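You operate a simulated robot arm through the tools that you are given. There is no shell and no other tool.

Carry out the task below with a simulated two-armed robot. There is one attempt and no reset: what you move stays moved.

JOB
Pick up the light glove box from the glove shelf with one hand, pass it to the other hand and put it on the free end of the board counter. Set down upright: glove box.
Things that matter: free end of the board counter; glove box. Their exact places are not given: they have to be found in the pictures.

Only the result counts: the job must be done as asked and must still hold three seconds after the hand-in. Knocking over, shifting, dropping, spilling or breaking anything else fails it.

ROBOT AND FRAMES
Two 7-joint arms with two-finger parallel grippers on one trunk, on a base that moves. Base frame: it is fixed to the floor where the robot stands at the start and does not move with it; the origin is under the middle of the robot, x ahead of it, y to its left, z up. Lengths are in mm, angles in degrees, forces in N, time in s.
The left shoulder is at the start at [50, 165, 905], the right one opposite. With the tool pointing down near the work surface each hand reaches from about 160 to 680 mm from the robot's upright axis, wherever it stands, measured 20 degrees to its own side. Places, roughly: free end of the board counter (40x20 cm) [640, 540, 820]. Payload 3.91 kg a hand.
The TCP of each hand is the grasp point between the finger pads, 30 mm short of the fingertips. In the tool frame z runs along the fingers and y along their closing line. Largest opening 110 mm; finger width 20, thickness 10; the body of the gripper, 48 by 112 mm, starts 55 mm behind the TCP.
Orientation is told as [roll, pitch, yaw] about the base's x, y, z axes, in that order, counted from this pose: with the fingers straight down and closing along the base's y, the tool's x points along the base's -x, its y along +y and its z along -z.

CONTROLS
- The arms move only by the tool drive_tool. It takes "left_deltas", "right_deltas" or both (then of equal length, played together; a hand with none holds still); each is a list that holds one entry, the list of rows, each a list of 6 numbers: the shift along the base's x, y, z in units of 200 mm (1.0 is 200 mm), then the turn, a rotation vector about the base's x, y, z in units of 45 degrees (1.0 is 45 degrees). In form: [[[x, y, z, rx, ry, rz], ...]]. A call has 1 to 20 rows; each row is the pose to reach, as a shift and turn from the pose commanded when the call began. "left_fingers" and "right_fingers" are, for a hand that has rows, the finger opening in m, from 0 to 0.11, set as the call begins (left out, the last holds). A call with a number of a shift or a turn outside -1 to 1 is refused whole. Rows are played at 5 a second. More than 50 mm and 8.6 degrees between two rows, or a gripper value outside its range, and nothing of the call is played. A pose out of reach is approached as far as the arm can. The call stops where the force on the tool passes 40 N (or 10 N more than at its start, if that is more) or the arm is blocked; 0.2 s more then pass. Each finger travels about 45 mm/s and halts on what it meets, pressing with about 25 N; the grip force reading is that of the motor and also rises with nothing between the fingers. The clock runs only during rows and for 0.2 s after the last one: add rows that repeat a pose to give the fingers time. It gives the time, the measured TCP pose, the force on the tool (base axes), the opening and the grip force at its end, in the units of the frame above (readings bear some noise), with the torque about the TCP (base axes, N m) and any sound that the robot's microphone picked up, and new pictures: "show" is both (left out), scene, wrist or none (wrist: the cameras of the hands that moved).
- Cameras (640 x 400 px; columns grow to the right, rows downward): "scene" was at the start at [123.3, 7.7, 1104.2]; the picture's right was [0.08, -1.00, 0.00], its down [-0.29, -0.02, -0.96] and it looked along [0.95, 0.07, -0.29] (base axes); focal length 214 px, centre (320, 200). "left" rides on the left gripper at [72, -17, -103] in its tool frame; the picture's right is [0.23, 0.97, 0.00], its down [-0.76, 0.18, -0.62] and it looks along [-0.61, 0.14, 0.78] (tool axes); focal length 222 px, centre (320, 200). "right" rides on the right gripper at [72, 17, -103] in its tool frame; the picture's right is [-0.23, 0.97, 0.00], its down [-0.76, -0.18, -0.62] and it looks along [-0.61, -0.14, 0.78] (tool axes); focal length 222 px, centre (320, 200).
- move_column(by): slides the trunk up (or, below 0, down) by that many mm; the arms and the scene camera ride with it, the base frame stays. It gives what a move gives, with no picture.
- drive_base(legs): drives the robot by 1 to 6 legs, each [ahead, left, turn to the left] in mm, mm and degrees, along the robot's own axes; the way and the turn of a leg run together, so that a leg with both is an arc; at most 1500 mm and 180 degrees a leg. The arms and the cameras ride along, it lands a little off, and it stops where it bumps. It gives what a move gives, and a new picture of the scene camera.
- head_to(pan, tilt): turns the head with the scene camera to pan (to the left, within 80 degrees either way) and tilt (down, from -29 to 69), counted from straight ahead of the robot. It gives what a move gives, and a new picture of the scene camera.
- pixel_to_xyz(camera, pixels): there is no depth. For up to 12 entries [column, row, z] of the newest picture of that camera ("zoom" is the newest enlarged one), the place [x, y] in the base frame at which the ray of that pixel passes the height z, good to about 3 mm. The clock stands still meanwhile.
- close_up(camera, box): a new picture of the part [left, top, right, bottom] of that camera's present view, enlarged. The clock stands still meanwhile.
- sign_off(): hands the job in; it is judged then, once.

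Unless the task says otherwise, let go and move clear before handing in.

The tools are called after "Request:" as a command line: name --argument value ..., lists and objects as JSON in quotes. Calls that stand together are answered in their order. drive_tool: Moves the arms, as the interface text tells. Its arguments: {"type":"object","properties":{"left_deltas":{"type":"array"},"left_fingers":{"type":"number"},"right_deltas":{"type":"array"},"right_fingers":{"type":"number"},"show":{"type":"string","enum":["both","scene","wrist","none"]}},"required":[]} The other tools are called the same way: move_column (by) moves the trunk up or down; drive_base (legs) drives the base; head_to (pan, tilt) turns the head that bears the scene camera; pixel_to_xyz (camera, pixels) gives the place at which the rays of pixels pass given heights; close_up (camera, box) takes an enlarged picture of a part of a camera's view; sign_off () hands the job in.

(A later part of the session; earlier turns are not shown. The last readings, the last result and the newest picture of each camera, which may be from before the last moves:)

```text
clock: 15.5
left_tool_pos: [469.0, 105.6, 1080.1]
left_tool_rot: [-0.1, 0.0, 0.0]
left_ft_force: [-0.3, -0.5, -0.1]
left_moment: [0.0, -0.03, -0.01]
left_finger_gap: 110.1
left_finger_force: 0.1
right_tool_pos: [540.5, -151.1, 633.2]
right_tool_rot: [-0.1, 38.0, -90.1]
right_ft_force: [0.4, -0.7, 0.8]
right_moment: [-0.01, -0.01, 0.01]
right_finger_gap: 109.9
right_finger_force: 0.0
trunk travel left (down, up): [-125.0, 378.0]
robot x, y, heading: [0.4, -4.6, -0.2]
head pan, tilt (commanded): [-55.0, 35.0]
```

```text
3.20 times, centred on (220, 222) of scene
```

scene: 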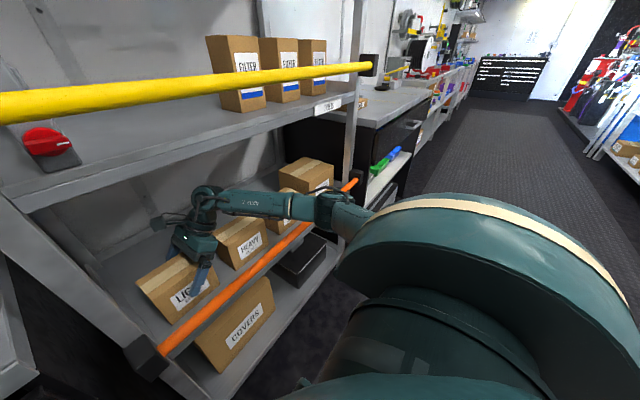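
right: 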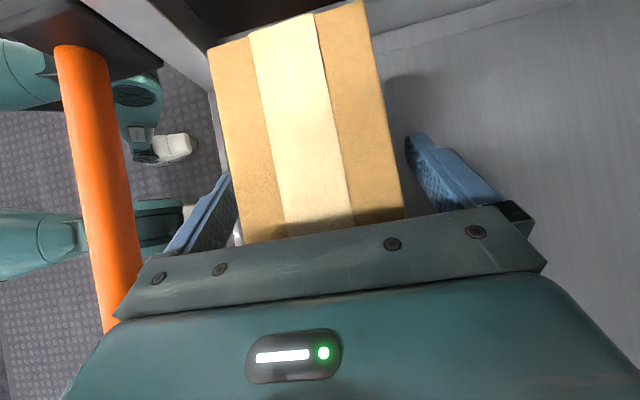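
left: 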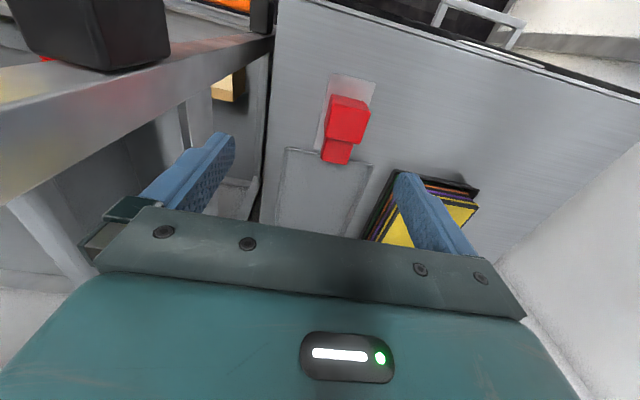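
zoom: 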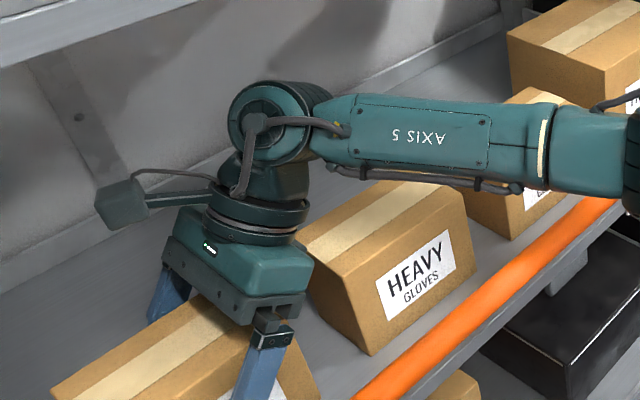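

No contact force now, and the box is centred between the fingers. I close the right fingers on it while holding the pose.

Request:
drive_tool --right_deltas '[[[0, 0, 0, 0, 0, 0], [0, 0, 0, 0, 0, 0], [0, 0, 0, 0, 0, 0], [0, 0, 0, 0, 0, 0], [0, 0, 0, 0, 0, 0], [0, 0, 0, 0, 0, 0]]]' --right_fingers 0.03 --show "wrist"

```text
clock: 16.9
left_tool_pos: [469.1, 105.6, 1080.7]
left_tool_rot: [0.0, 0.0, 0.1]
left_ft_force: [0.1, -0.3, 0.4]
left_moment: [0.0, -0.05, 0.02]
left_finger_gap: 109.9
left_finger_force: 0.0
right_tool_pos: [539.8, -150.0, 632.9]
right_tool_rot: [0.0, 38.0, -90.1]
right_ft_force: [-1.0, 0.5, -0.5]
right_moment: [0.17, 0.19, 0.08]
right_finger_gap: 79.9
right_finger_force: 25.6
trunk travel left (down, up): [-125.0, 378.0]
robot x, y, heading: [1.6, -1.8, -0.2]
head pan, tilt (commanded): [-55.0, 35.0]
```

right: 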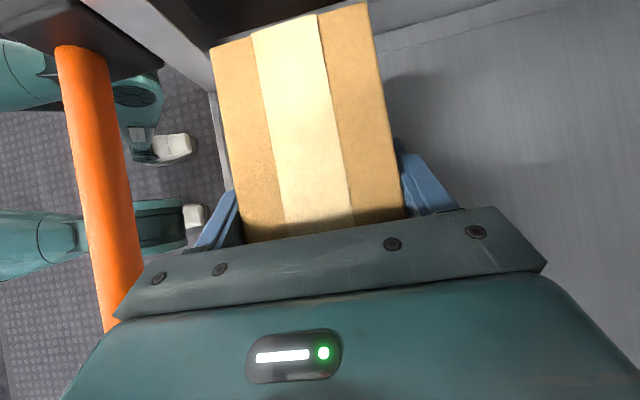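

The box is gripped at 79.9 mm with 25.6 N. I lift it 15 mm straight up to check the hold.

Request:
drive_tool --right_deltas '[[[0, 0, 0.025, 0, 0, 0], [0, 0, 0.05, 0, 0, 0], [0, 0, 0.075, 0, 0, 0], [0, 0, 0.075, 0, 0, 0]]]' --show "both"

```text
clock: 17.9
left_tool_pos: [468.5, 104.9, 1081.0]
left_tool_rot: [0.0, 0.1, 0.0]
left_ft_force: [0.2, -0.2, -0.9]
left_moment: [0.0, -0.02, 0.03]
left_finger_gap: 109.9
left_finger_force: 0.1
right_tool_pos: [541.7, -151.9, 649.3]
right_tool_rot: [0.0, 38.0, -89.9]
right_ft_force: [-0.1, 0.3, 0.9]
right_moment: [0.18, 0.06, -0.02]
right_finger_gap: 79.6
right_finger_force: 24.8
trunk travel left (down, up): [-125.0, 378.0]
robot x, y, heading: [0.4, 1.8, 0.1]
head pan, tilt (commanded): [-55.0, 35.0]
```

scene: 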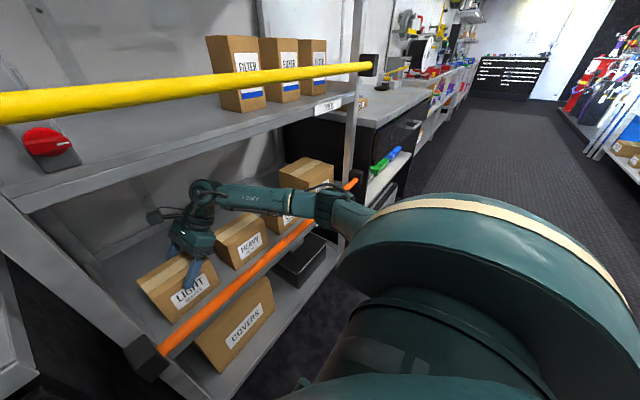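
right: 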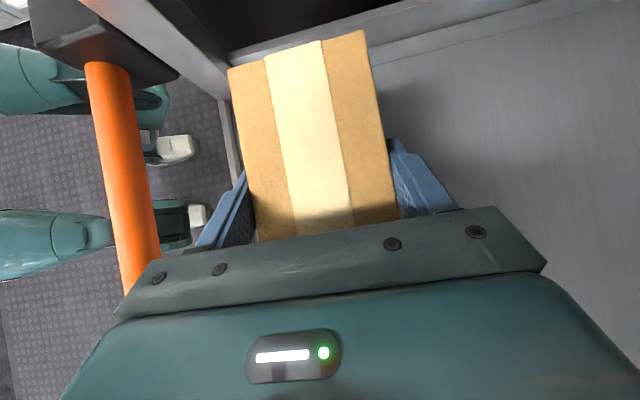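

In the right view the box looks smaller than before (near edge 160→140 px), so it may not have come up with the hand. I check its corners at z 652 and 667 to see its true height.

Request:
pixel_to_xyz --camera "right" --pixels '[[228, 68, 652], [365, 30, 652], [398, 217, 652], [258, 241, 652], [228, 68, 667], [365, 30, 667], [398, 217, 667], [258, 241, 667]]'

Request:
close_up --camera "scene" --box '[120, 200, 280, 300]'

```text
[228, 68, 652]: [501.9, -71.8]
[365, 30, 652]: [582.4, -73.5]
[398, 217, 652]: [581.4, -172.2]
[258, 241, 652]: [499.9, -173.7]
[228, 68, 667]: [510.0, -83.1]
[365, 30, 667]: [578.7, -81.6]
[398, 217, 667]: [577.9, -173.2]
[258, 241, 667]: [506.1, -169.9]
```

```text
4.00 times, centred on (200, 250) of scene
```

zoom: 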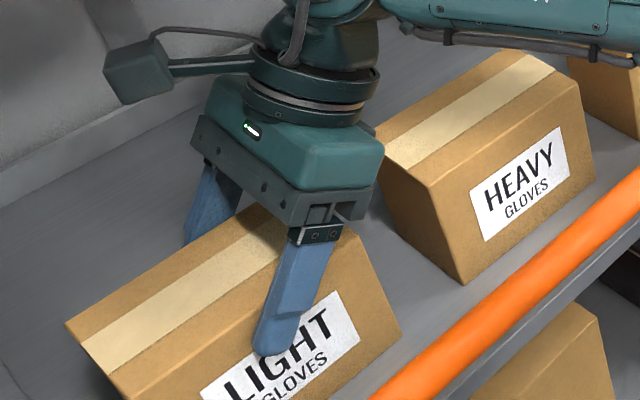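

At z 652 the corners give exactly the original 80 mm footprint, so the box stayed on the shelf and the fingers slid up. I look closely at the finger contacts before re-gripping.

Request:
close_up --camera "right" --box '[160, 110, 480, 310]'

Request:
close_up --camera "scene" --box '[150, 230, 230, 280]'

```text
2.00 times, centred on (320, 210) of right
```

zoom: 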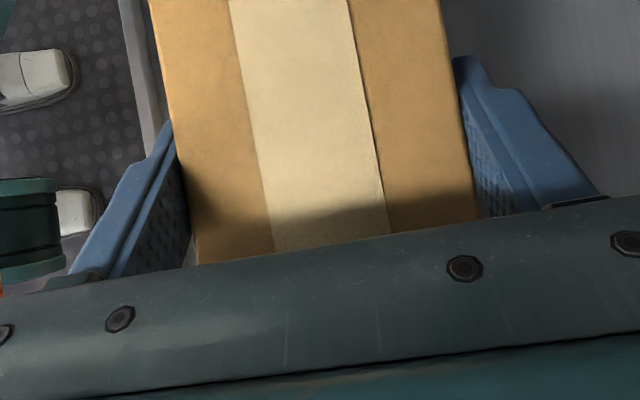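

```text
8.00 times, centred on (190, 255) of scene
```

zoom: 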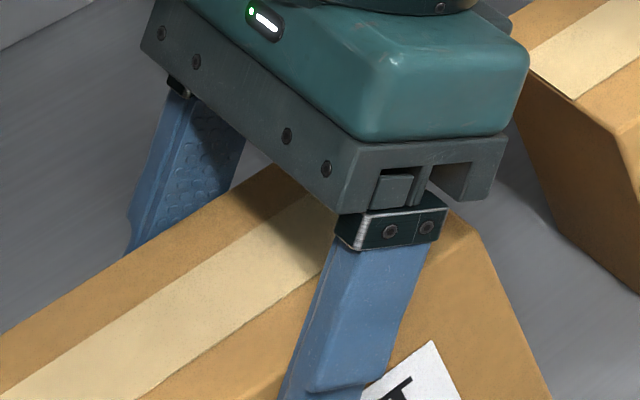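

The pads do touch both faces. I make a tiny 3 mm lift to read the pull force directly.

Request:
drive_tool --right_deltas '[[[0, 0, 0.015, 0, 0, 0]]]' --show "none"

```text
clock: 18.3
left_tool_pos: [469.4, 105.2, 1081.1]
left_tool_rot: [-0.1, 0.0, 0.1]
left_ft_force: [0.6, -0.1, 0.1]
left_moment: [-0.05, -0.01, 0.03]
left_finger_gap: 110.1
left_finger_force: 0.0
right_tool_pos: [541.8, -150.9, 650.6]
right_tool_rot: [-0.1, 37.9, -90.0]
right_ft_force: [-0.7, 0.4, 0.0]
right_moment: [-0.03, -0.01, -0.03]
right_finger_gap: 79.7
right_finger_force: 25.0
trunk travel left (down, up): [-125.0, 378.0]
robot x, y, heading: [0.6, -2.1, 0.1]
head pan, tilt (commanded): [-55.0, 35.0]
```

There is no pull on the tool at all, which is odd with a 25 N grip. I look at both views again.

Request:
close_up --camera "right" --box '[160, 0, 480, 200]'

Request:
close_up --camera "scene" --box '[120, 230, 280, 330]'

```text
2.00 times, centred on (320, 100) of right
```

zoom: 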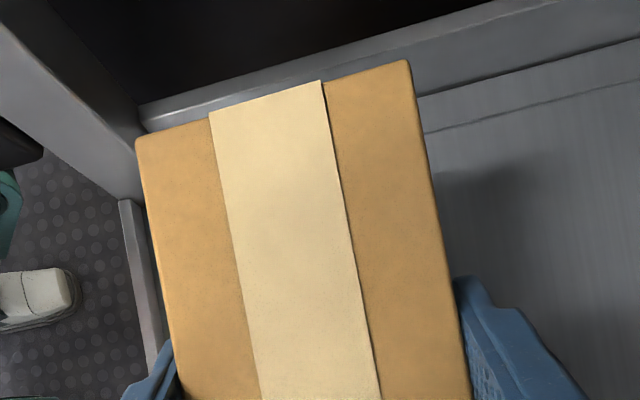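

```text
4.00 times, centred on (200, 280) of scene
```

zoom: 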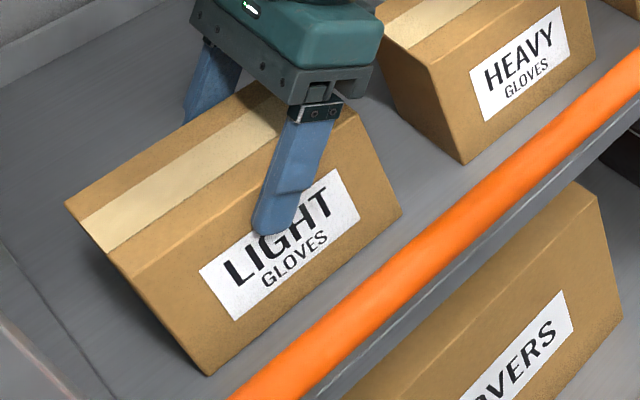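

The box clearly stayed put on the shelf, so the grip slid. I open, go back down to the full depth and re-grip, then lift more gently and check early.

Request:
drive_tool --right_deltas '[[[0, 0, 0, 0, 0, 0], [0, 0, 0, 0, 0, 0], [0, 0, 0, 0, 0, 0], [0, 0, -0.045, 0, 0, 0], [0, 0, -0.095, 0, 0, 0], [0, 0, -0.095, 0, 0, 0]]]' --right_fingers 0.11 --show "wrist"

```text
clock: 19.7
left_tool_pos: [468.4, 104.8, 1080.2]
left_tool_rot: [0.0, 0.0, 0.1]
left_ft_force: [-0.3, 0.1, -0.2]
left_moment: [0.0, -0.03, 0.04]
left_finger_gap: 110.0
left_finger_force: 0.0
right_tool_pos: [541.1, -151.3, 633.2]
right_tool_rot: [0.0, 38.0, -90.1]
right_ft_force: [0.3, 0.1, -0.6]
right_moment: [0.02, 0.03, 0.02]
right_finger_gap: 110.1
right_finger_force: 0.0
trunk travel left (down, up): [-125.0, 378.0]
robot x, y, heading: [2.1, 1.2, -0.2]
head pan, tilt (commanded): [-55.0, 35.0]
```

right: 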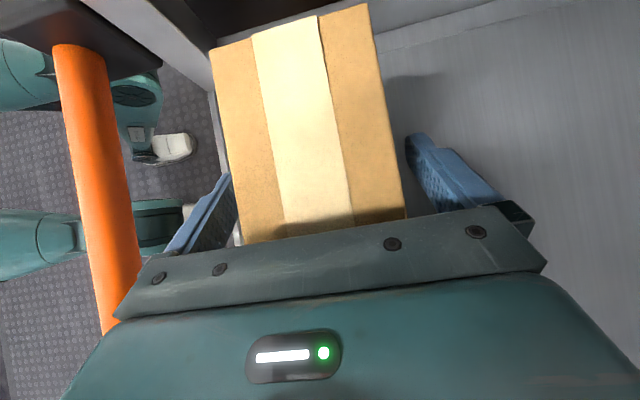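

Back at depth with the box unmoved. I go 4 mm deeper and close fully commanded (0.0), giving it more time to settle.

Request:
drive_tool --right_deltas '[[[0, 0, -0.02, 0, 0, 0], [0, 0, -0.02, 0, 0, 0], [0, 0, -0.02, 0, 0, 0], [0, 0, -0.02, 0, 0, 0], [0, 0, -0.02, 0, 0, 0], [0, 0, -0.02, 0, 0, 0], [0, 0, -0.02, 0, 0, 0], [0, 0, -0.02, 0, 0, 0], [0, 0, -0.02, 0, 0, 0], [0, 0, -0.02, 0, 0, 0]]]' --right_fingers 0.0 --show "wrist"

```text
clock: 21.9
left_tool_pos: [469.2, 105.6, 1081.1]
left_tool_rot: [-0.1, -0.1, 0.1]
left_ft_force: [-0.5, 0.2, 0.0]
left_moment: [0.04, -0.05, 0.01]
left_finger_gap: 110.1
left_finger_force: 0.0
right_tool_pos: [541.0, -150.8, 628.4]
right_tool_rot: [0.0, 38.0, -90.1]
right_ft_force: [-0.6, 0.8, 0.2]
right_moment: [0.17, 0.11, 0.07]
right_finger_gap: 79.9
right_finger_force: 25.0
trunk travel left (down, up): [-125.0, 378.0]
robot x, y, heading: [1.1, 0.4, 0.2]
head pan, tilt (commanded): [-55.0, 35.0]
```

right: 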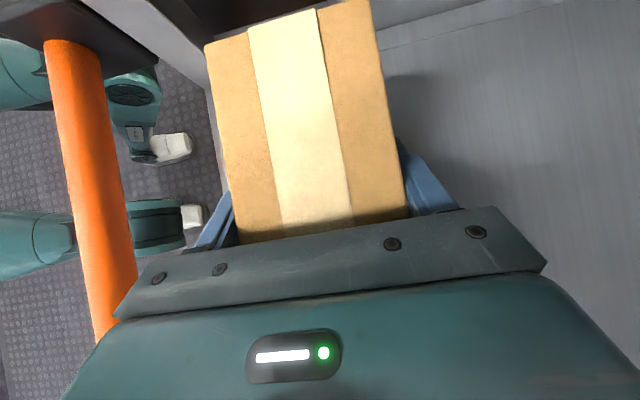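

Gripped again at 79.9 mm and 25 N. I lift 6 mm slowly and compare the picture.

Request:
drive_tool --right_deltas '[[[0, 0, 0.005, 0, 0, 0], [0, 0, 0.01, 0, 0, 0], [0, 0, 0.015, 0, 0, 0], [0, 0, 0.02, 0, 0, 0], [0, 0, 0.025, 0, 0, 0], [0, 0, 0.03, 0, 0, 0]]]' --show "wrist"

```text
clock: 23.3
left_tool_pos: [468.7, 106.0, 1080.5]
left_tool_rot: [0.0, -0.1, 0.1]
left_ft_force: [-0.2, -0.5, -0.5]
left_moment: [0.02, 0.0, 0.03]
left_finger_gap: 109.9
left_finger_force: 0.1
right_tool_pos: [541.7, -151.0, 636.0]
right_tool_rot: [0.1, 38.0, -89.9]
right_ft_force: [-1.3, -0.3, -2.1]
right_moment: [-0.04, -0.02, -0.03]
right_finger_gap: 79.9
right_finger_force: 25.2
trunk travel left (down, up): [-125.0, 378.0]
robot x, y, heading: [-1.2, 1.0, -0.2]
head pan, tilt (commanded): [-55.0, 35.0]
```

right: 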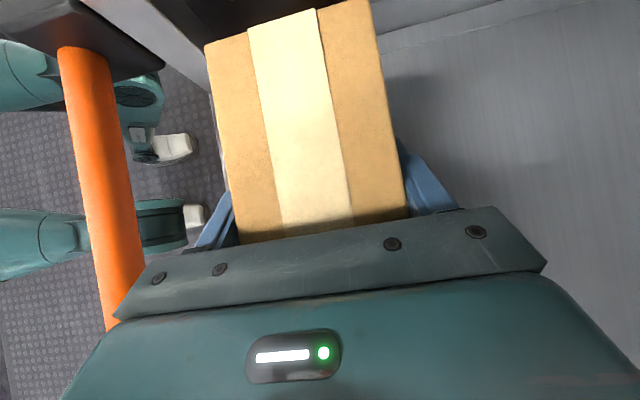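

This time the box kept its place in the hand view while the rail moved, and the reading shows −2.1 N, so it is lifted (about 0.2 kg). I continue lifting gently by 30 mm.

Request:
drive_tool --right_deltas '[[[0, 0, 0.015, 0, 0, 0], [0, 0, 0.035, 0, 0, 0], [0, 0, 0.06, 0, 0, 0], [0, 0, 0.085, 0, 0, 0], [0, 0, 0.11, 0, 0, 0], [0, 0, 0.135, 0, 0, 0], [0, 0, 0.15, 0, 0, 0]]]' --show "both"

```text
clock: 24.9
left_tool_pos: [469.0, 104.9, 1082.1]
left_tool_rot: [-0.1, 0.0, 0.1]
left_ft_force: [-0.4, 0.2, 0.2]
left_moment: [0.01, -0.02, -0.02]
left_finger_gap: 109.9
left_finger_force: 0.1
right_tool_pos: [541.4, -151.3, 664.3]
right_tool_rot: [0.1, 38.0, -90.0]
right_ft_force: [1.0, 0.5, -3.2]
right_moment: [0.0, -0.02, -0.01]
right_finger_gap: 80.0
right_finger_force: 24.9
trunk travel left (down, up): [-125.0, 378.0]
robot x, y, heading: [-1.6, -3.3, -0.1]
head pan, tilt (commanded): [-55.0, 35.0]
```

scene: 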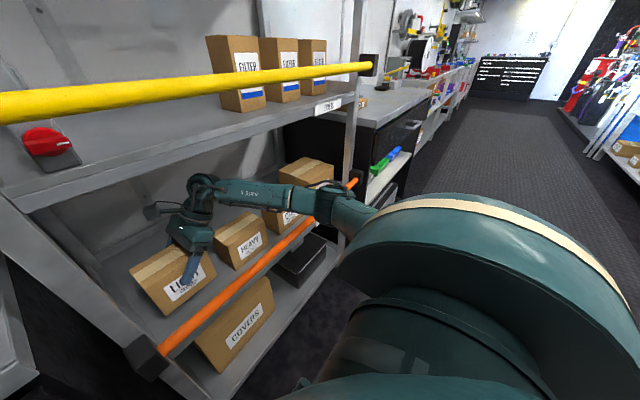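
right: 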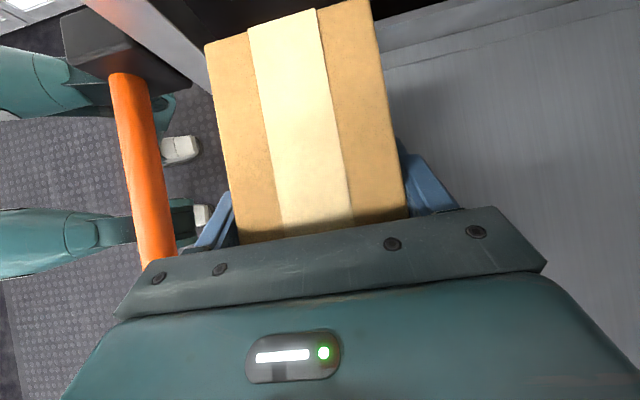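

The box is held steadily, clear of the shelf. I now lift to z≈752 while rolling the hand to about 66° so that the wrist stays under the upper shelf.

Request:
drive_tool --right_deltas '[[[0, 0, 0.03, 0.052, 0, 0], [0, 0, 0.065, 0.104, 0, 0], [0, 0, 0.1, 0.156, 0, 0], [0, 0, 0.135, 0.208, 0, 0], [0, 0, 0.17, 0.26, 0, 0], [0, 0, 0.207, 0.312, 0, 0], [0, 0, 0.244, 0.364, 0, 0], [0, 0, 0.281, 0.416, 0, 0], [0, 0, 0.318, 0.468, 0, 0], [0, 0, 0.355, 0.52, 0, 0], [0, 0, 0.4, 0.572, 0, 0], [0, 0, 0.44, 0.622, 0, 0]]]' --show "both"

Request:
close_up --camera "scene" --box '[80, 120, 400, 320]'

```text
clock: 27.5
left_tool_pos: [468.7, 105.6, 1080.2]
left_tool_rot: [-0.1, 0.0, 0.2]
left_ft_force: [-0.8, 0.5, 0.3]
left_moment: [0.0, 0.01, 0.0]
left_finger_gap: 110.0
left_finger_force: 0.1
right_tool_pos: [541.4, -151.3, 751.6]
right_tool_rot: [0.1, 66.0, -89.9]
right_ft_force: [0.2, 0.1, -3.0]
right_moment: [-0.06, -0.02, 0.04]
right_finger_gap: 79.9
right_finger_force: 24.6
trunk travel left (down, up): [-125.0, 378.0]
robot x, y, heading: [-1.3, -2.6, -0.2]
head pan, tilt (commanded): [-55.0, 35.0]
```

scene: 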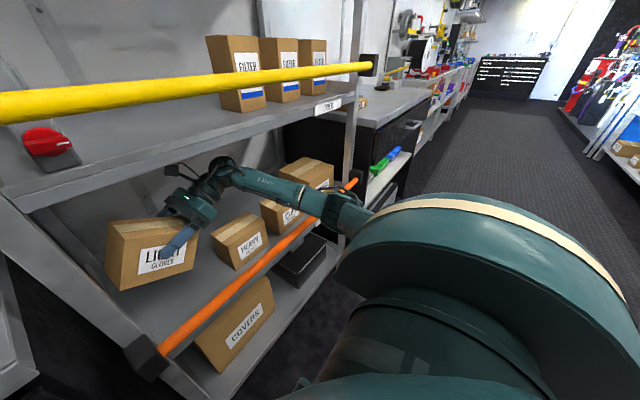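
right: 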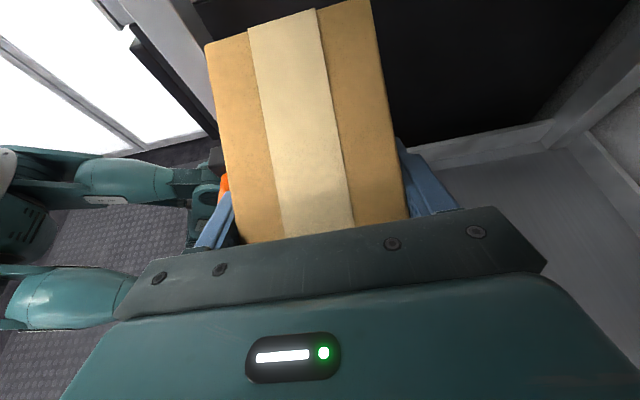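

```text
2.00 times, centred on (240, 220) of scene
```

zoom: 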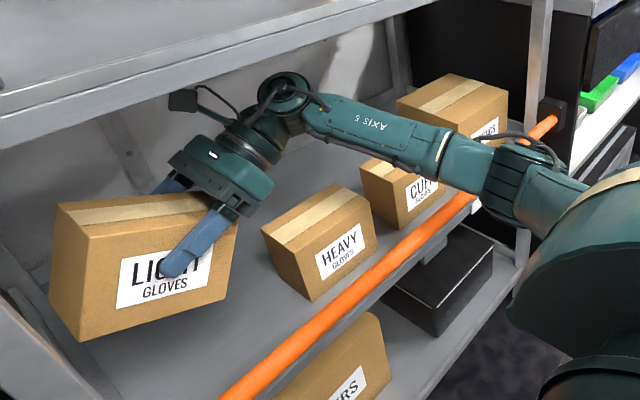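

The box (lowest corner ≈ 661) is level with clearance above the rail (≈ 644). I raise 10 mm more and draw it out towards the robot.

Request:
drive_tool --right_deltas '[[[0, 0, 0.02, 0, 0, 0], [0, 0, 0.05, 0, 0, 0], [-0.04, 0, 0.05, 0, 0, 0], [-0.1, 0, 0.05, 0, 0, 0], [-0.17, 0, 0.05, 0, 0, 0], [-0.24, 0, 0.05, 0, 0, 0], [-0.31, 0, 0.05, 0, 0, 0], [-0.37, 0, 0.05, 0, 0, 0], [-0.4, 0, 0.05, 0, 0, 0]]]' --show "both"

Request:
close_up --camera "scene" --box '[60, 120, 380, 320]'

```text
clock: 29.5
left_tool_pos: [469.3, 106.0, 1080.5]
left_tool_rot: [0.0, 0.0, 0.1]
left_ft_force: [-0.1, -0.2, 0.4]
left_moment: [0.0, 0.0, 0.0]
left_finger_gap: 109.9
left_finger_force: 0.1
right_tool_pos: [461.4, -150.9, 762.0]
right_tool_rot: [-0.1, 66.0, -90.1]
right_ft_force: [-0.5, 0.3, -2.3]
right_moment: [-0.1, 0.0, 0.01]
right_finger_gap: 79.7
right_finger_force: 24.7
trunk travel left (down, up): [-125.0, 378.0]
robot x, y, heading: [2.9, 1.5, 0.1]
head pan, tilt (commanded): [-55.0, 35.0]
```

scene: 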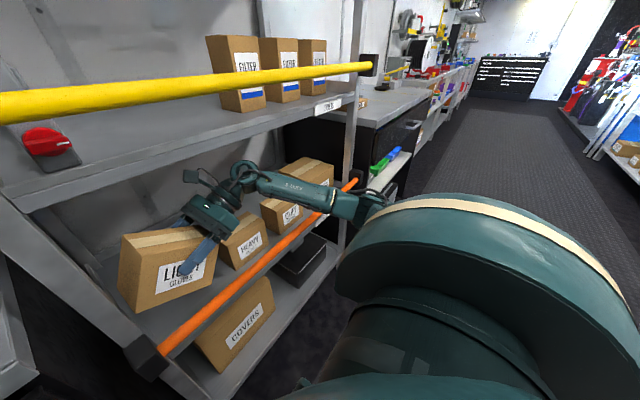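
right: 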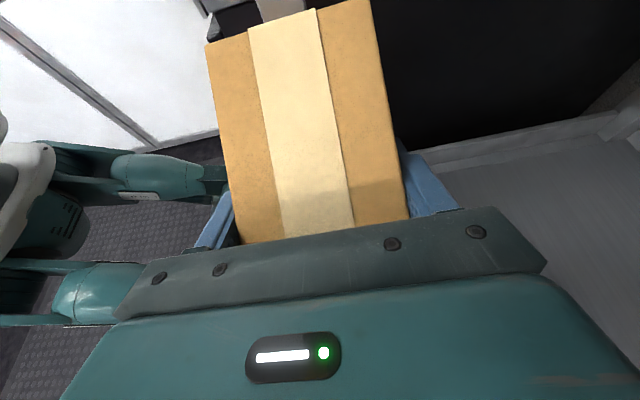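

```text
2.00 times, centred on (220, 220) of scene
```

zoom: 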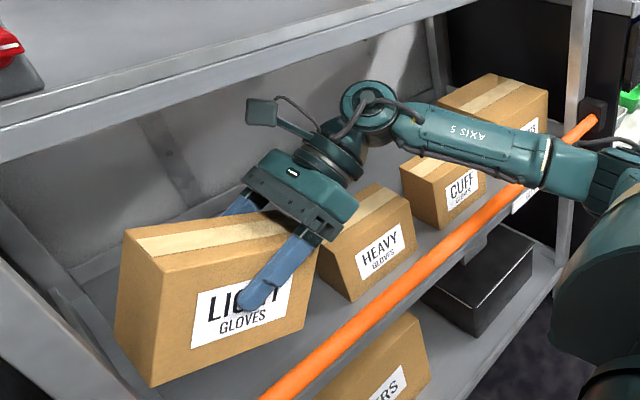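

The box passes over the rail, but its left lower corner is near the left post (y≈−44 versus post ≈ −38). I shift 35 mm right first, then keep drawing out.

Request:
drive_tool --right_deltas '[[[0, -0.06, 0, 0, 0, 0], [0, -0.12, 0, 0, 0, 0], [0, -0.175, 0, 0, 0, 0], [-0.05, -0.175, 0, 0, 0, 0], [-0.12, -0.175, 0, 0, 0, 0], [-0.19, -0.175, 0, 0, 0, 0], [-0.26, -0.175, 0, 0, 0, 0], [-0.33, -0.175, 0, 0, 0, 0], [-0.4, -0.175, 0, 0, 0, 0], [-0.47, -0.175, 0, 0, 0, 0], [-0.54, -0.175, 0, 0, 0, 0], [-0.61, -0.175, 0, 0, 0, 0], [-0.68, -0.175, 0, 0, 0, 0], [-0.75, -0.175, 0, 0, 0, 0]]]' --show "both"

```text
clock: 32.5
left_tool_pos: [468.5, 106.4, 1079.7]
left_tool_rot: [0.0, 0.1, 0.1]
left_ft_force: [-0.2, 0.7, 0.1]
left_moment: [-0.02, 0.0, -0.01]
left_finger_gap: 110.0
left_finger_force: 0.1
right_tool_pos: [311.6, -185.8, 762.2]
right_tool_rot: [0.0, 66.0, -90.1]
right_ft_force: [-0.7, 0.4, -2.5]
right_moment: [-0.02, 0.02, 0.0]
right_finger_gap: 79.7
right_finger_force: 25.3
trunk travel left (down, up): [-125.0, 378.0]
robot x, y, heading: [-1.6, -2.7, 0.0]
head pan, tilt (commanded): [-55.0, 35.0]
```

scene: 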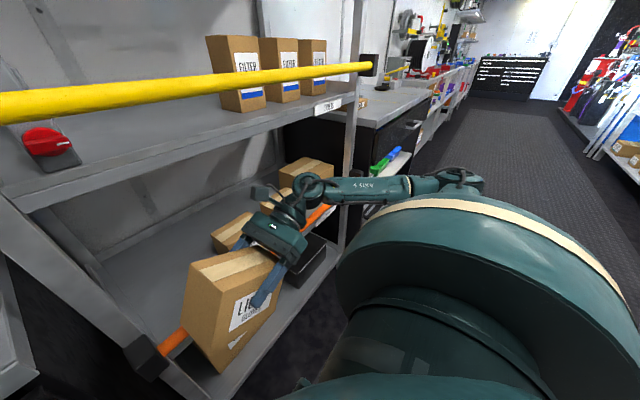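
right: 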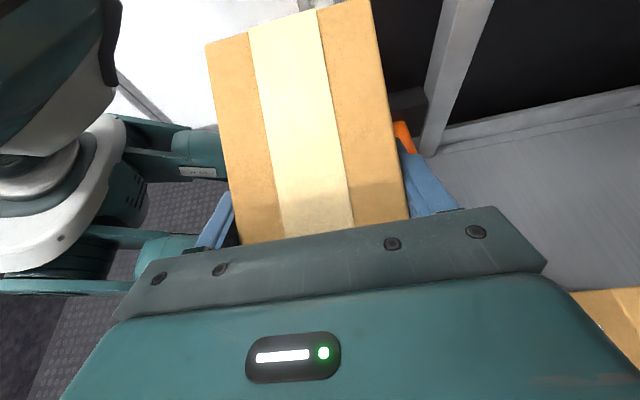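

The box is out in front of the shelf and firmly held. Before choosing the handover pose I look left to see how much room there is around the counter's free end.

Request:
head_to --pan 60 --tilt 30

```text
clock: 34.4
left_tool_pos: [469.2, 105.6, 1080.2]
left_tool_rot: [0.1, 0.1, 0.3]
left_ft_force: [0.3, -0.1, -0.7]
left_moment: [-0.03, 0.0, 0.03]
left_finger_gap: 110.2
left_finger_force: 0.0
right_tool_pos: [312.0, -184.3, 762.8]
right_tool_rot: [0.1, 66.0, -90.0]
right_ft_force: [-0.3, -0.1, -2.0]
right_moment: [-0.07, 0.02, 0.0]
right_finger_gap: 80.0
right_finger_force: 25.2
trunk travel left (down, up): [-125.0, 378.0]
robot x, y, heading: [1.7, -3.5, 0.0]
head pan, tilt (commanded): [60.0, 30.0]
```

scene: 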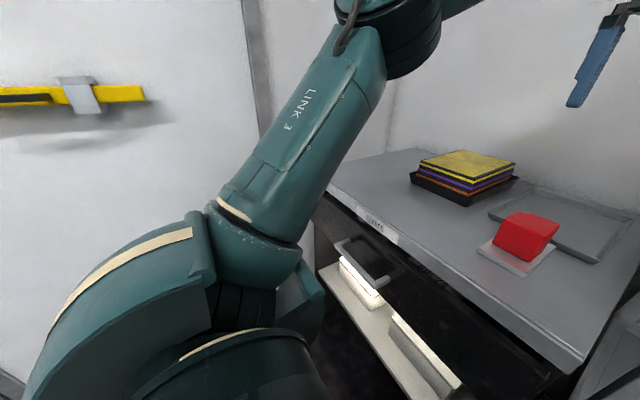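

There is a white wall on the left with a fixture at (90,95). I measure where this wall stands from its foot at the lower left.

Request:
pixel_to_xyz --camera "scene" --pixels '[[12, 385, 0], [3, 375, 0], [330, 185, 820], [412, 148, 820], [395, 155, 820]]'

Request:
close_up --camera "scene" --box '[0, 300, 160, 400]'

```text
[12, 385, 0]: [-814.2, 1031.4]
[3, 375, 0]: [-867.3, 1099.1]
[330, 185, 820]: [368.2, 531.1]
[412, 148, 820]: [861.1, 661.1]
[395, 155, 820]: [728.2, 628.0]
```

```text
4.00 times, centred on (80, 350) of scene
```

zoom: 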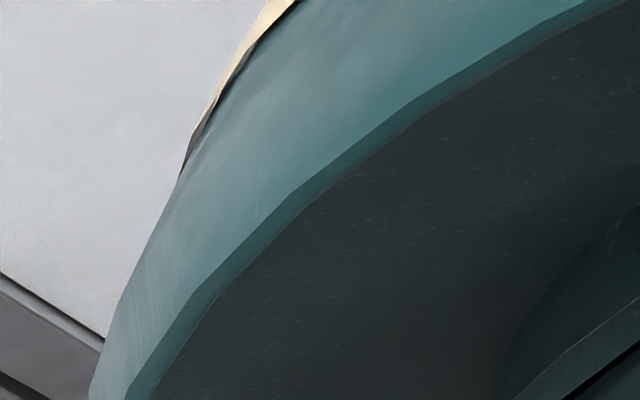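

I query two points along the wall's base line to get its direction.

Request:
pixel_to_xyz --camera "scene" --pixels '[[0, 368.8, 0], [12, 377, 0], [24, 385.5, 0], [0, 372, 0], [0, 395, 0]]'

Request:
head_to --pan 80 --tilt 15

```text
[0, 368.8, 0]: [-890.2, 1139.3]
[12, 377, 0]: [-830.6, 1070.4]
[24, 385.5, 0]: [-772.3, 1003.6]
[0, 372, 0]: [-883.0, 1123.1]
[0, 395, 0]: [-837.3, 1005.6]
```

```text
clock: 35.2
left_tool_pos: [469.0, 104.9, 1080.4]
left_tool_rot: [0.0, 0.0, 0.2]
left_ft_force: [0.3, -1.0, 0.0]
left_moment: [-0.01, 0.0, 0.0]
left_finger_gap: 109.8
left_finger_force: 0.1
right_tool_pos: [310.9, -185.8, 762.7]
right_tool_rot: [0.0, 65.9, -90.0]
right_ft_force: [0.7, 0.5, -3.0]
right_moment: [-0.07, 0.01, 0.0]
right_finger_gap: 79.8
right_finger_force: 25.4
trunk travel left (down, up): [-125.0, 378.0]
robot x, y, heading: [-0.8, 1.5, 0.1]
head pan, tilt (commanded): [80.0, 15.0]
```

scene: 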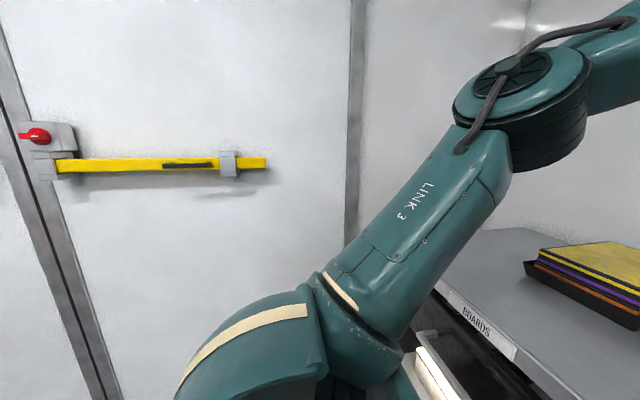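

The left wall with a door is close to the counter's end, so the left hand should place with its wrist toward the robot. I now bring the right hand with the box to the front centre, rolling it back upright (38°), at x≈300, y≈−60, z≈906.

Request:
drive_tool --right_deltas '[[[-0.01, 0.02, 0.04, 0, 0, 0], [-0.02, 0.05, 0.09, -0.03, 0, 0], [-0.03, 0.09, 0.14, -0.08, 0, 0], [-0.04, 0.13, 0.19, -0.13, 0, 0], [-0.05, 0.17, 0.24, -0.18, 0, 0], [-0.055, 0.21, 0.29, -0.23, 0, 0], [-0.055, 0.25, 0.34, -0.28, 0, 0], [-0.055, 0.3, 0.39, -0.33, 0, 0], [-0.055, 0.35, 0.44, -0.38, 0, 0], [-0.055, 0.4, 0.49, -0.43, 0, 0], [-0.055, 0.45, 0.54, -0.48, 0, 0], [-0.055, 0.5, 0.59, -0.53, 0, 0], [-0.055, 0.55, 0.64, -0.575, 0, 0], [-0.055, 0.6, 0.68, -0.61, 0, 0], [-0.055, 0.63, 0.72, -0.622, 0, 0]]]' --show "wrist"

Request:
head_to --pan 0 --tilt 30

```text
clock: 38.5
left_tool_pos: [469.9, 105.9, 1079.5]
left_tool_rot: [-0.1, 0.0, 0.0]
left_ft_force: [0.0, 0.2, -1.0]
left_moment: [0.03, 0.03, -0.03]
left_finger_gap: 109.9
left_finger_force: 0.1
right_tool_pos: [300.1, -58.7, 907.1]
right_tool_rot: [0.0, 38.0, -90.1]
right_ft_force: [-0.4, 0.3, -2.4]
right_moment: [-0.04, 0.01, 0.0]
right_finger_gap: 79.8
right_finger_force: 25.2
trunk travel left (down, up): [-125.0, 378.0]
robot x, y, heading: [2.7, -1.2, 0.0]
head pan, tilt (commanded): [80.0, 15.0]
```

right: 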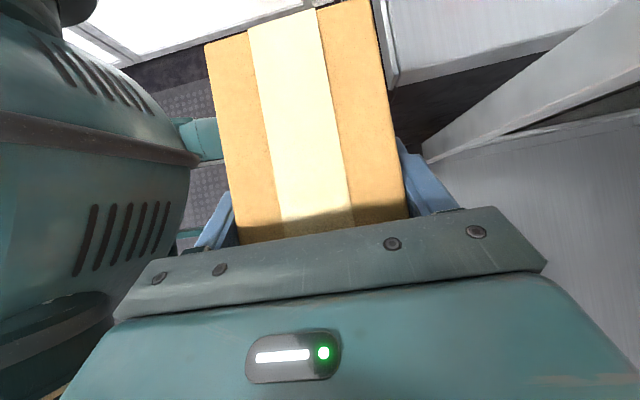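

```text
clock: 40.0
left_tool_pos: [470.1, 104.6, 1080.4]
left_tool_rot: [0.0, 0.1, 0.1]
left_ft_force: [0.2, 0.2, -0.6]
left_moment: [0.0, -0.04, -0.03]
left_finger_gap: 110.1
left_finger_force: 0.1
right_tool_pos: [300.3, -60.0, 905.4]
right_tool_rot: [0.0, 38.0, -90.0]
right_ft_force: [-1.0, -0.7, -3.3]
right_moment: [-0.04, 0.0, 0.0]
right_finger_gap: 80.2
right_finger_force: 25.0
trunk travel left (down, up): [-125.0, 378.0]
robot x, y, heading: [-0.2, 1.7, -0.2]
head pan, tilt (commanded): [0.0, 30.0]
```

scene: 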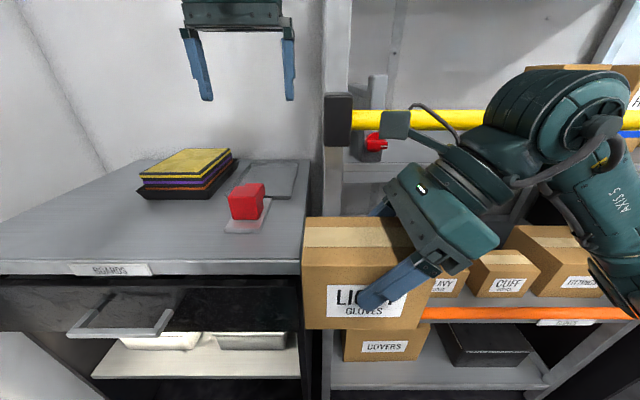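

The box hangs upright in the right hand, in full view at (355,270). I bring the left hand back-left and start turning it to yaw −90 so its camera faces away from the right hand.

Request:
drive_tool --left_deltas '[[[-0.11, 0.1, 0, 0, 0, -0.1667], [-0.22, 0.2, 0, 0, 0, -0.3333], [-0.33, 0.3, 0, 0, 0, -0.5], [-0.44, 0.4, 0, 0, 0, -0.6667], [-0.55, 0.5, 0, 0, 0, -0.8333], [-0.645, 0.6, 0, 0, 0, -1.0]]]' --left_fingers 0.11 --show "both"

```text
clock: 41.4
left_tool_pos: [335.9, 220.0, 1073.9]
left_tool_rot: [0.0, -0.3, -44.9]
left_ft_force: [-1.0, 0.5, -0.2]
left_moment: [0.01, -0.01, 0.0]
left_finger_gap: 110.0
left_finger_force: 0.0
left hand out of reach, approached as far as the arm can: row 6
right_tool_pos: [299.2, -60.8, 907.2]
right_tool_rot: [0.0, 38.0, -90.0]
right_ft_force: [-0.5, -1.3, -2.8]
right_moment: [0.04, 0.02, 0.02]
right_finger_gap: 80.0
right_finger_force: 25.1
trunk travel left (down, up): [-125.0, 378.0]
robot x, y, heading: [-2.8, -0.6, -0.1]
head pan, tilt (commanded): [0.0, 30.0]
```

scene: 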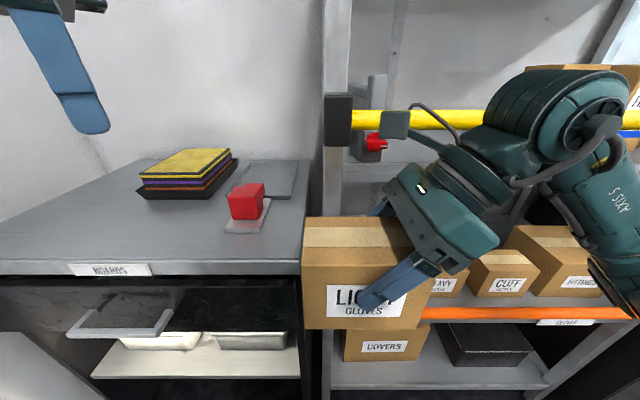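
left: 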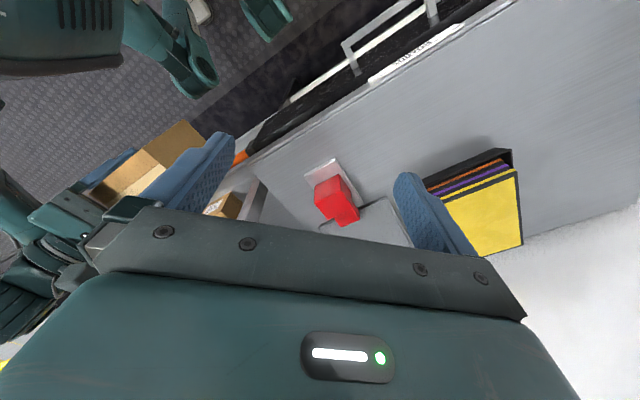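

The last pose was slightly out of reach, probably being too high and folded. I lower the left hand by 70 mm while turning the rest of the way to yaw −90.

Request:
drive_tool --left_deltas '[[[0, 0, -0.1, 0, 0, 0], [0, 0, -0.2, 0, 0, -0.0833], [0, 0.02, -0.3, 0, 0, -0.25], [0, 0.04, -0.35, 0, 0, -0.4167], [0, 0.06, -0.35, 0, 0, -0.5833], [0, 0.08, -0.35, 0, 0, -0.75], [0, 0.1, -0.35, 0, 0, -0.9], [0, 0.1, -0.35, 0, 0, -1.0]]]' --left_fingers 0.11 --show "scene"

```text
clock: 43.2
left_tool_pos: [252.7, 152.2, 961.9]
left_tool_rot: [0.1, 0.0, -89.9]
left_ft_force: [0.0, 0.1, 0.7]
left_moment: [0.02, -0.04, -0.02]
left_finger_gap: 109.9
left_finger_force: 0.0
left hand out of reach, approached as far as the arm can: row 3, 4, 5, 6, 7, 8
right_tool_pos: [300.6, -60.6, 905.2]
right_tool_rot: [0.0, 38.0, -90.0]
right_ft_force: [-0.3, 0.4, -2.1]
right_moment: [-0.03, 0.02, 0.0]
right_finger_gap: 79.6
right_finger_force: 25.0
trunk travel left (down, up): [-125.0, 378.0]
robot x, y, heading: [1.0, 1.4, 0.0]
head pan, tilt (commanded): [0.0, 30.0]
```

scene: 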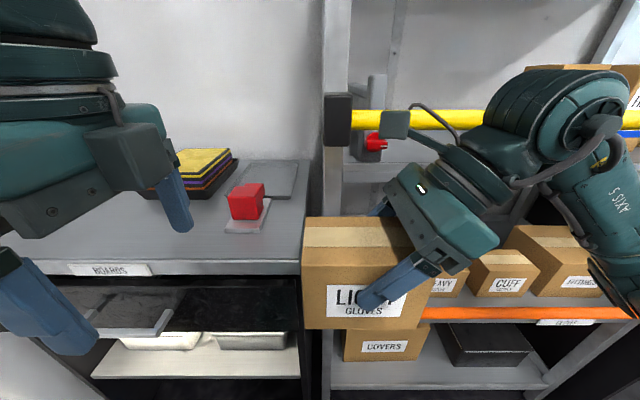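

Yaw −90 was reached but the hand was pulled to (253,152,962), so this yaw is limited far left. I hold still to see which pose counts as commanded.

Request:
drive_tool --left_deltas '[[[0, 0, 0, 0, 0, 0]]]' --show "none"

```text
clock: 43.6
left_tool_pos: [252.0, 152.5, 961.5]
left_tool_rot: [0.0, 0.0, -90.0]
left_ft_force: [0.3, -0.1, -0.2]
left_moment: [0.01, -0.02, 0.02]
left_finger_gap: 109.9
left_finger_force: 0.1
right_tool_pos: [300.9, -60.0, 906.7]
right_tool_rot: [0.0, 38.0, -90.0]
right_ft_force: [0.2, 0.5, -2.7]
right_moment: [-0.02, -0.01, -0.01]
right_finger_gap: 80.0
right_finger_force: 25.3
trunk travel left (down, up): [-125.0, 378.0]
robot x, y, heading: [2.6, 1.2, -0.0]
head pan, tilt (commanded): [0.0, 30.0]
```

The commanded pose is the actual one, so I can move on from here. I shift the left hand up and to the right toward (290,70,1015), which should be easier for this yaw.

Request:
drive_tool --left_deltas '[[[0.02, -0.08, 0.07, 0, 0, 0], [0.06, -0.18, 0.14, 0, 0, 0], [0.12, -0.28, 0.21, 0, 0, 0], [0.19, -0.4, 0.27, 0, 0, 0]]]' --left_fingers 0.11 --show "both"

```text
clock: 44.6
left_tool_pos: [280.9, 68.1, 1006.9]
left_tool_rot: [0.0, -0.1, -89.7]
left_ft_force: [0.0, -0.4, 0.3]
left_moment: [-0.01, 0.0, 0.04]
left_finger_gap: 110.1
left_finger_force: 0.0
left hand out of reach, approached as far as the arm can: row 3, 4
right_tool_pos: [300.8, -59.9, 905.2]
right_tool_rot: [0.1, 38.0, -90.1]
right_ft_force: [0.0, -0.3, -2.1]
right_moment: [-0.08, -0.02, 0.03]
right_finger_gap: 79.9
right_finger_force: 25.4
trunk travel left (down, up): [-125.0, 378.0]
robot x, y, heading: [-2.9, -3.6, 0.0]
head pan, tilt (commanded): [0.0, 30.0]
```

scene: 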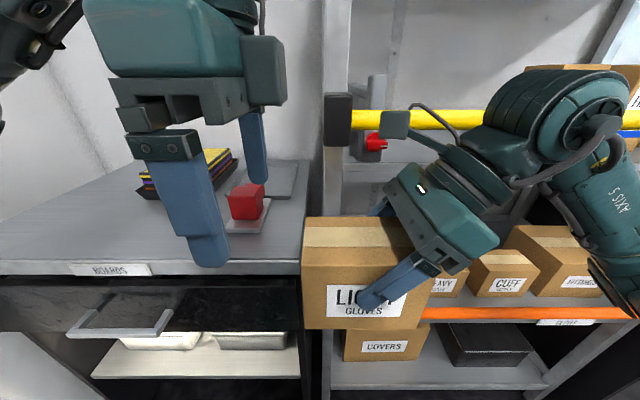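
left: 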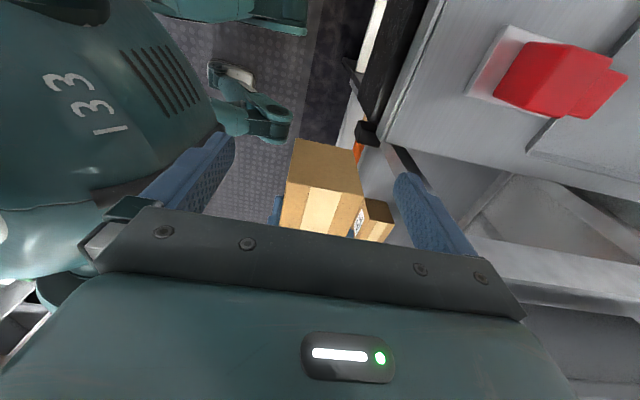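

The left hand is at (281,68,1007) with the box seen between its fingers at (325,190). I test whether it can lean 15° and come nearer, at (295,25,1000), still above the box.

Request:
drive_tool --left_deltas '[[[0.01, -0.06, 0, -0.1111, 0, 0], [0.03, -0.13, 0, -0.2222, 0, 0], [0.05, -0.2, 0, -0.3333, 0, 0]]]' --left_fingers 0.11 --show "both"

```text
clock: 45.4
left_tool_pos: [291.5, 29.2, 1008.6]
left_tool_rot: [-0.1, -15.2, -89.9]
left_ft_force: [-0.1, 0.3, 0.2]
left_moment: [0.03, 0.01, 0.02]
left_finger_gap: 109.9
left_finger_force: 0.1
right_tool_pos: [300.3, -60.2, 906.0]
right_tool_rot: [0.0, 38.0, -90.0]
right_ft_force: [0.1, 0.3, -2.0]
right_moment: [-0.01, 0.03, 0.0]
right_finger_gap: 79.8
right_finger_force: 25.1
trunk travel left (down, up): [-125.0, 378.0]
robot x, y, heading: [-2.3, -1.9, -0.2]
head pan, tilt (commanded): [0.0, 30.0]
```

scene: 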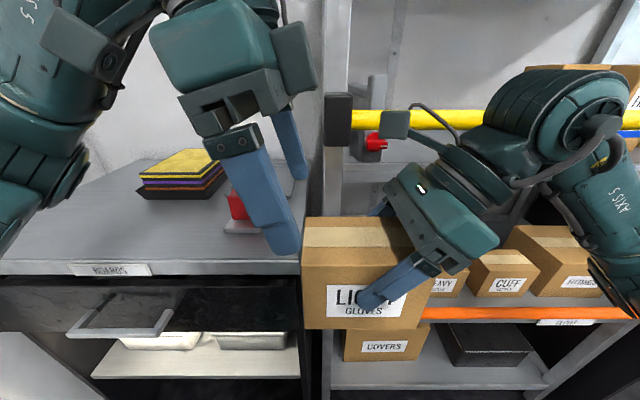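
left: 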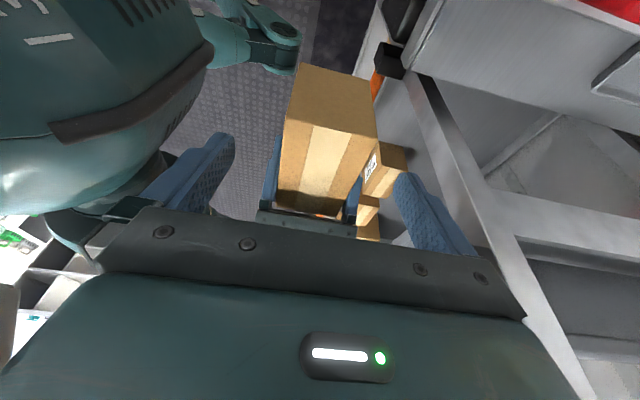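

The left hand reached that pose without trouble, and the box lies between its fingers. I check the box's top-left edge (287,118)–(377,137) in the left view for alignment.

Request:
close_up --camera "left" --box '[180, 40, 500, 240]'

Request:
pixel_to_xyz --camera "left" --pixels '[[287, 118, 929], [377, 137, 929], [303, 65, 828], [372, 85, 828]]'

```text
2.00 times, centred on (340, 140) of left
```

zoom: 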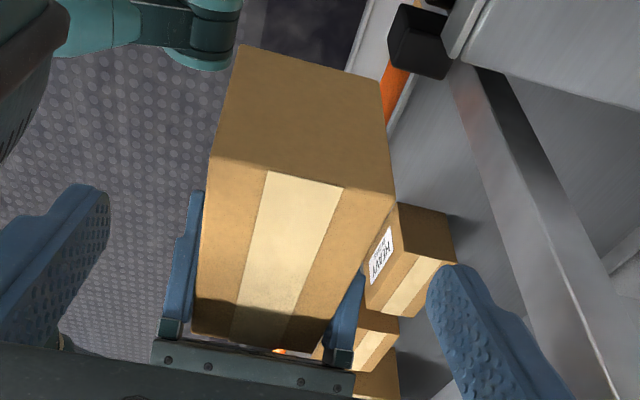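

```text
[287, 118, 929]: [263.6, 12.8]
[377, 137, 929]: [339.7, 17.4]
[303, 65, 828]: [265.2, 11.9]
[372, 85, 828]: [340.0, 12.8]
```

The box's left end is at y≈15, x 263–340, well between the left fingers. I centre the hand at x≈301 and slide it down along its own axis to z≈892.

Request:
drive_tool --left_deltas '[[[0.045, 0, 0, 0, 0, 0], [0.047, -0.02, -0.08, 0, 0, 0], [0.047, -0.04, -0.16, 0, 0, 0], [0.047, -0.06, -0.24, 0, 0, 0], [0.047, -0.08, -0.32, 0, 0, 0], [0.047, -0.1, -0.4, 0, 0, 0]]]' --left_fingers 0.11 --show "both"

```text
clock: 46.8
left_tool_pos: [300.3, 8.6, 927.1]
left_tool_rot: [0.0, -15.0, -89.9]
left_ft_force: [0.5, 0.6, -0.6]
left_moment: [0.0, -0.02, 0.0]
left_finger_gap: 110.3
left_finger_force: 0.0
right_tool_pos: [301.8, -60.1, 904.9]
right_tool_rot: [0.0, 38.0, -90.0]
right_ft_force: [0.6, -0.1, -1.9]
right_moment: [-0.03, -0.03, 0.0]
right_finger_gap: 79.9
right_finger_force: 25.1
trunk travel left (down, up): [-125.0, 378.0]
robot x, y, heading: [1.4, -2.8, 0.1]
head pan, tilt (commanded): [0.0, 30.0]
```

scene: 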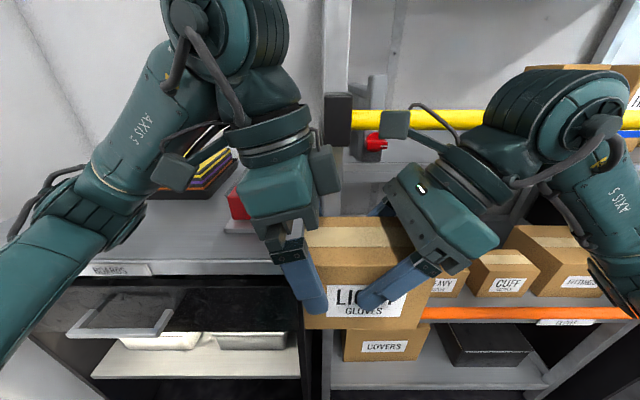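
left: 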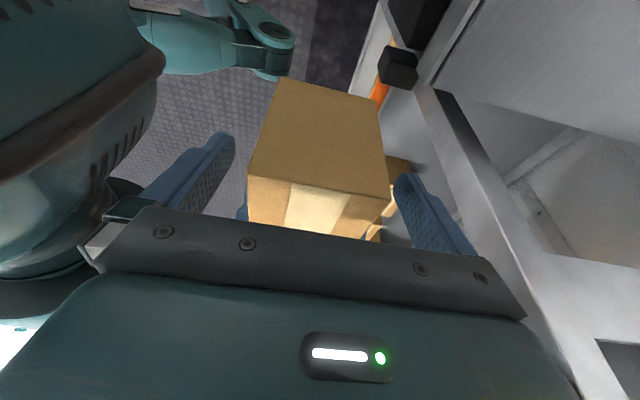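

The left fingers straddle the box's left end and both hands are well apart (left finger (305,280), right (395,285)). I go down the last 34 mm.

Request:
drive_tool --left_deltas '[[[0.004, -0.015, -0.06, 0, 0, 0], [0.006, -0.03, -0.12, 0, 0, 0], [0.006, -0.042, -0.172, 0, 0, 0]]]' --left_fingers 0.11 --show "both"

```text
clock: 47.6
left_tool_pos: [300.4, -0.7, 893.9]
left_tool_rot: [-0.1, -15.0, -89.9]
left_ft_force: [0.3, -0.5, 0.2]
left_moment: [-0.03, 0.04, -0.01]
left_finger_gap: 110.0
left_finger_force: 0.0
right_tool_pos: [299.7, -60.2, 906.3]
right_tool_rot: [0.0, 38.0, -90.1]
right_ft_force: [0.2, -1.0, -2.1]
right_moment: [0.0, 0.0, -0.02]
right_finger_gap: 79.7
right_finger_force: 25.1
trunk travel left (down, up): [-125.0, 378.0]
robot x, y, heading: [-2.2, -1.5, 0.3]
head pan, tilt (commanded): [0.0, 30.0]
```

scene: 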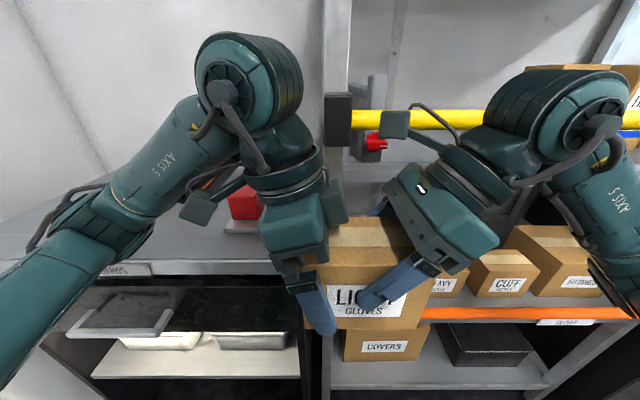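
left: 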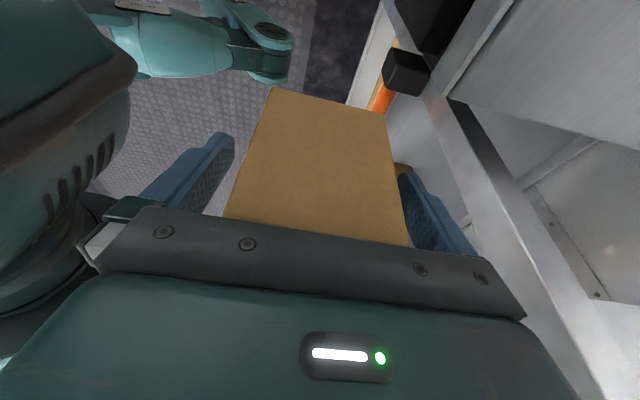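

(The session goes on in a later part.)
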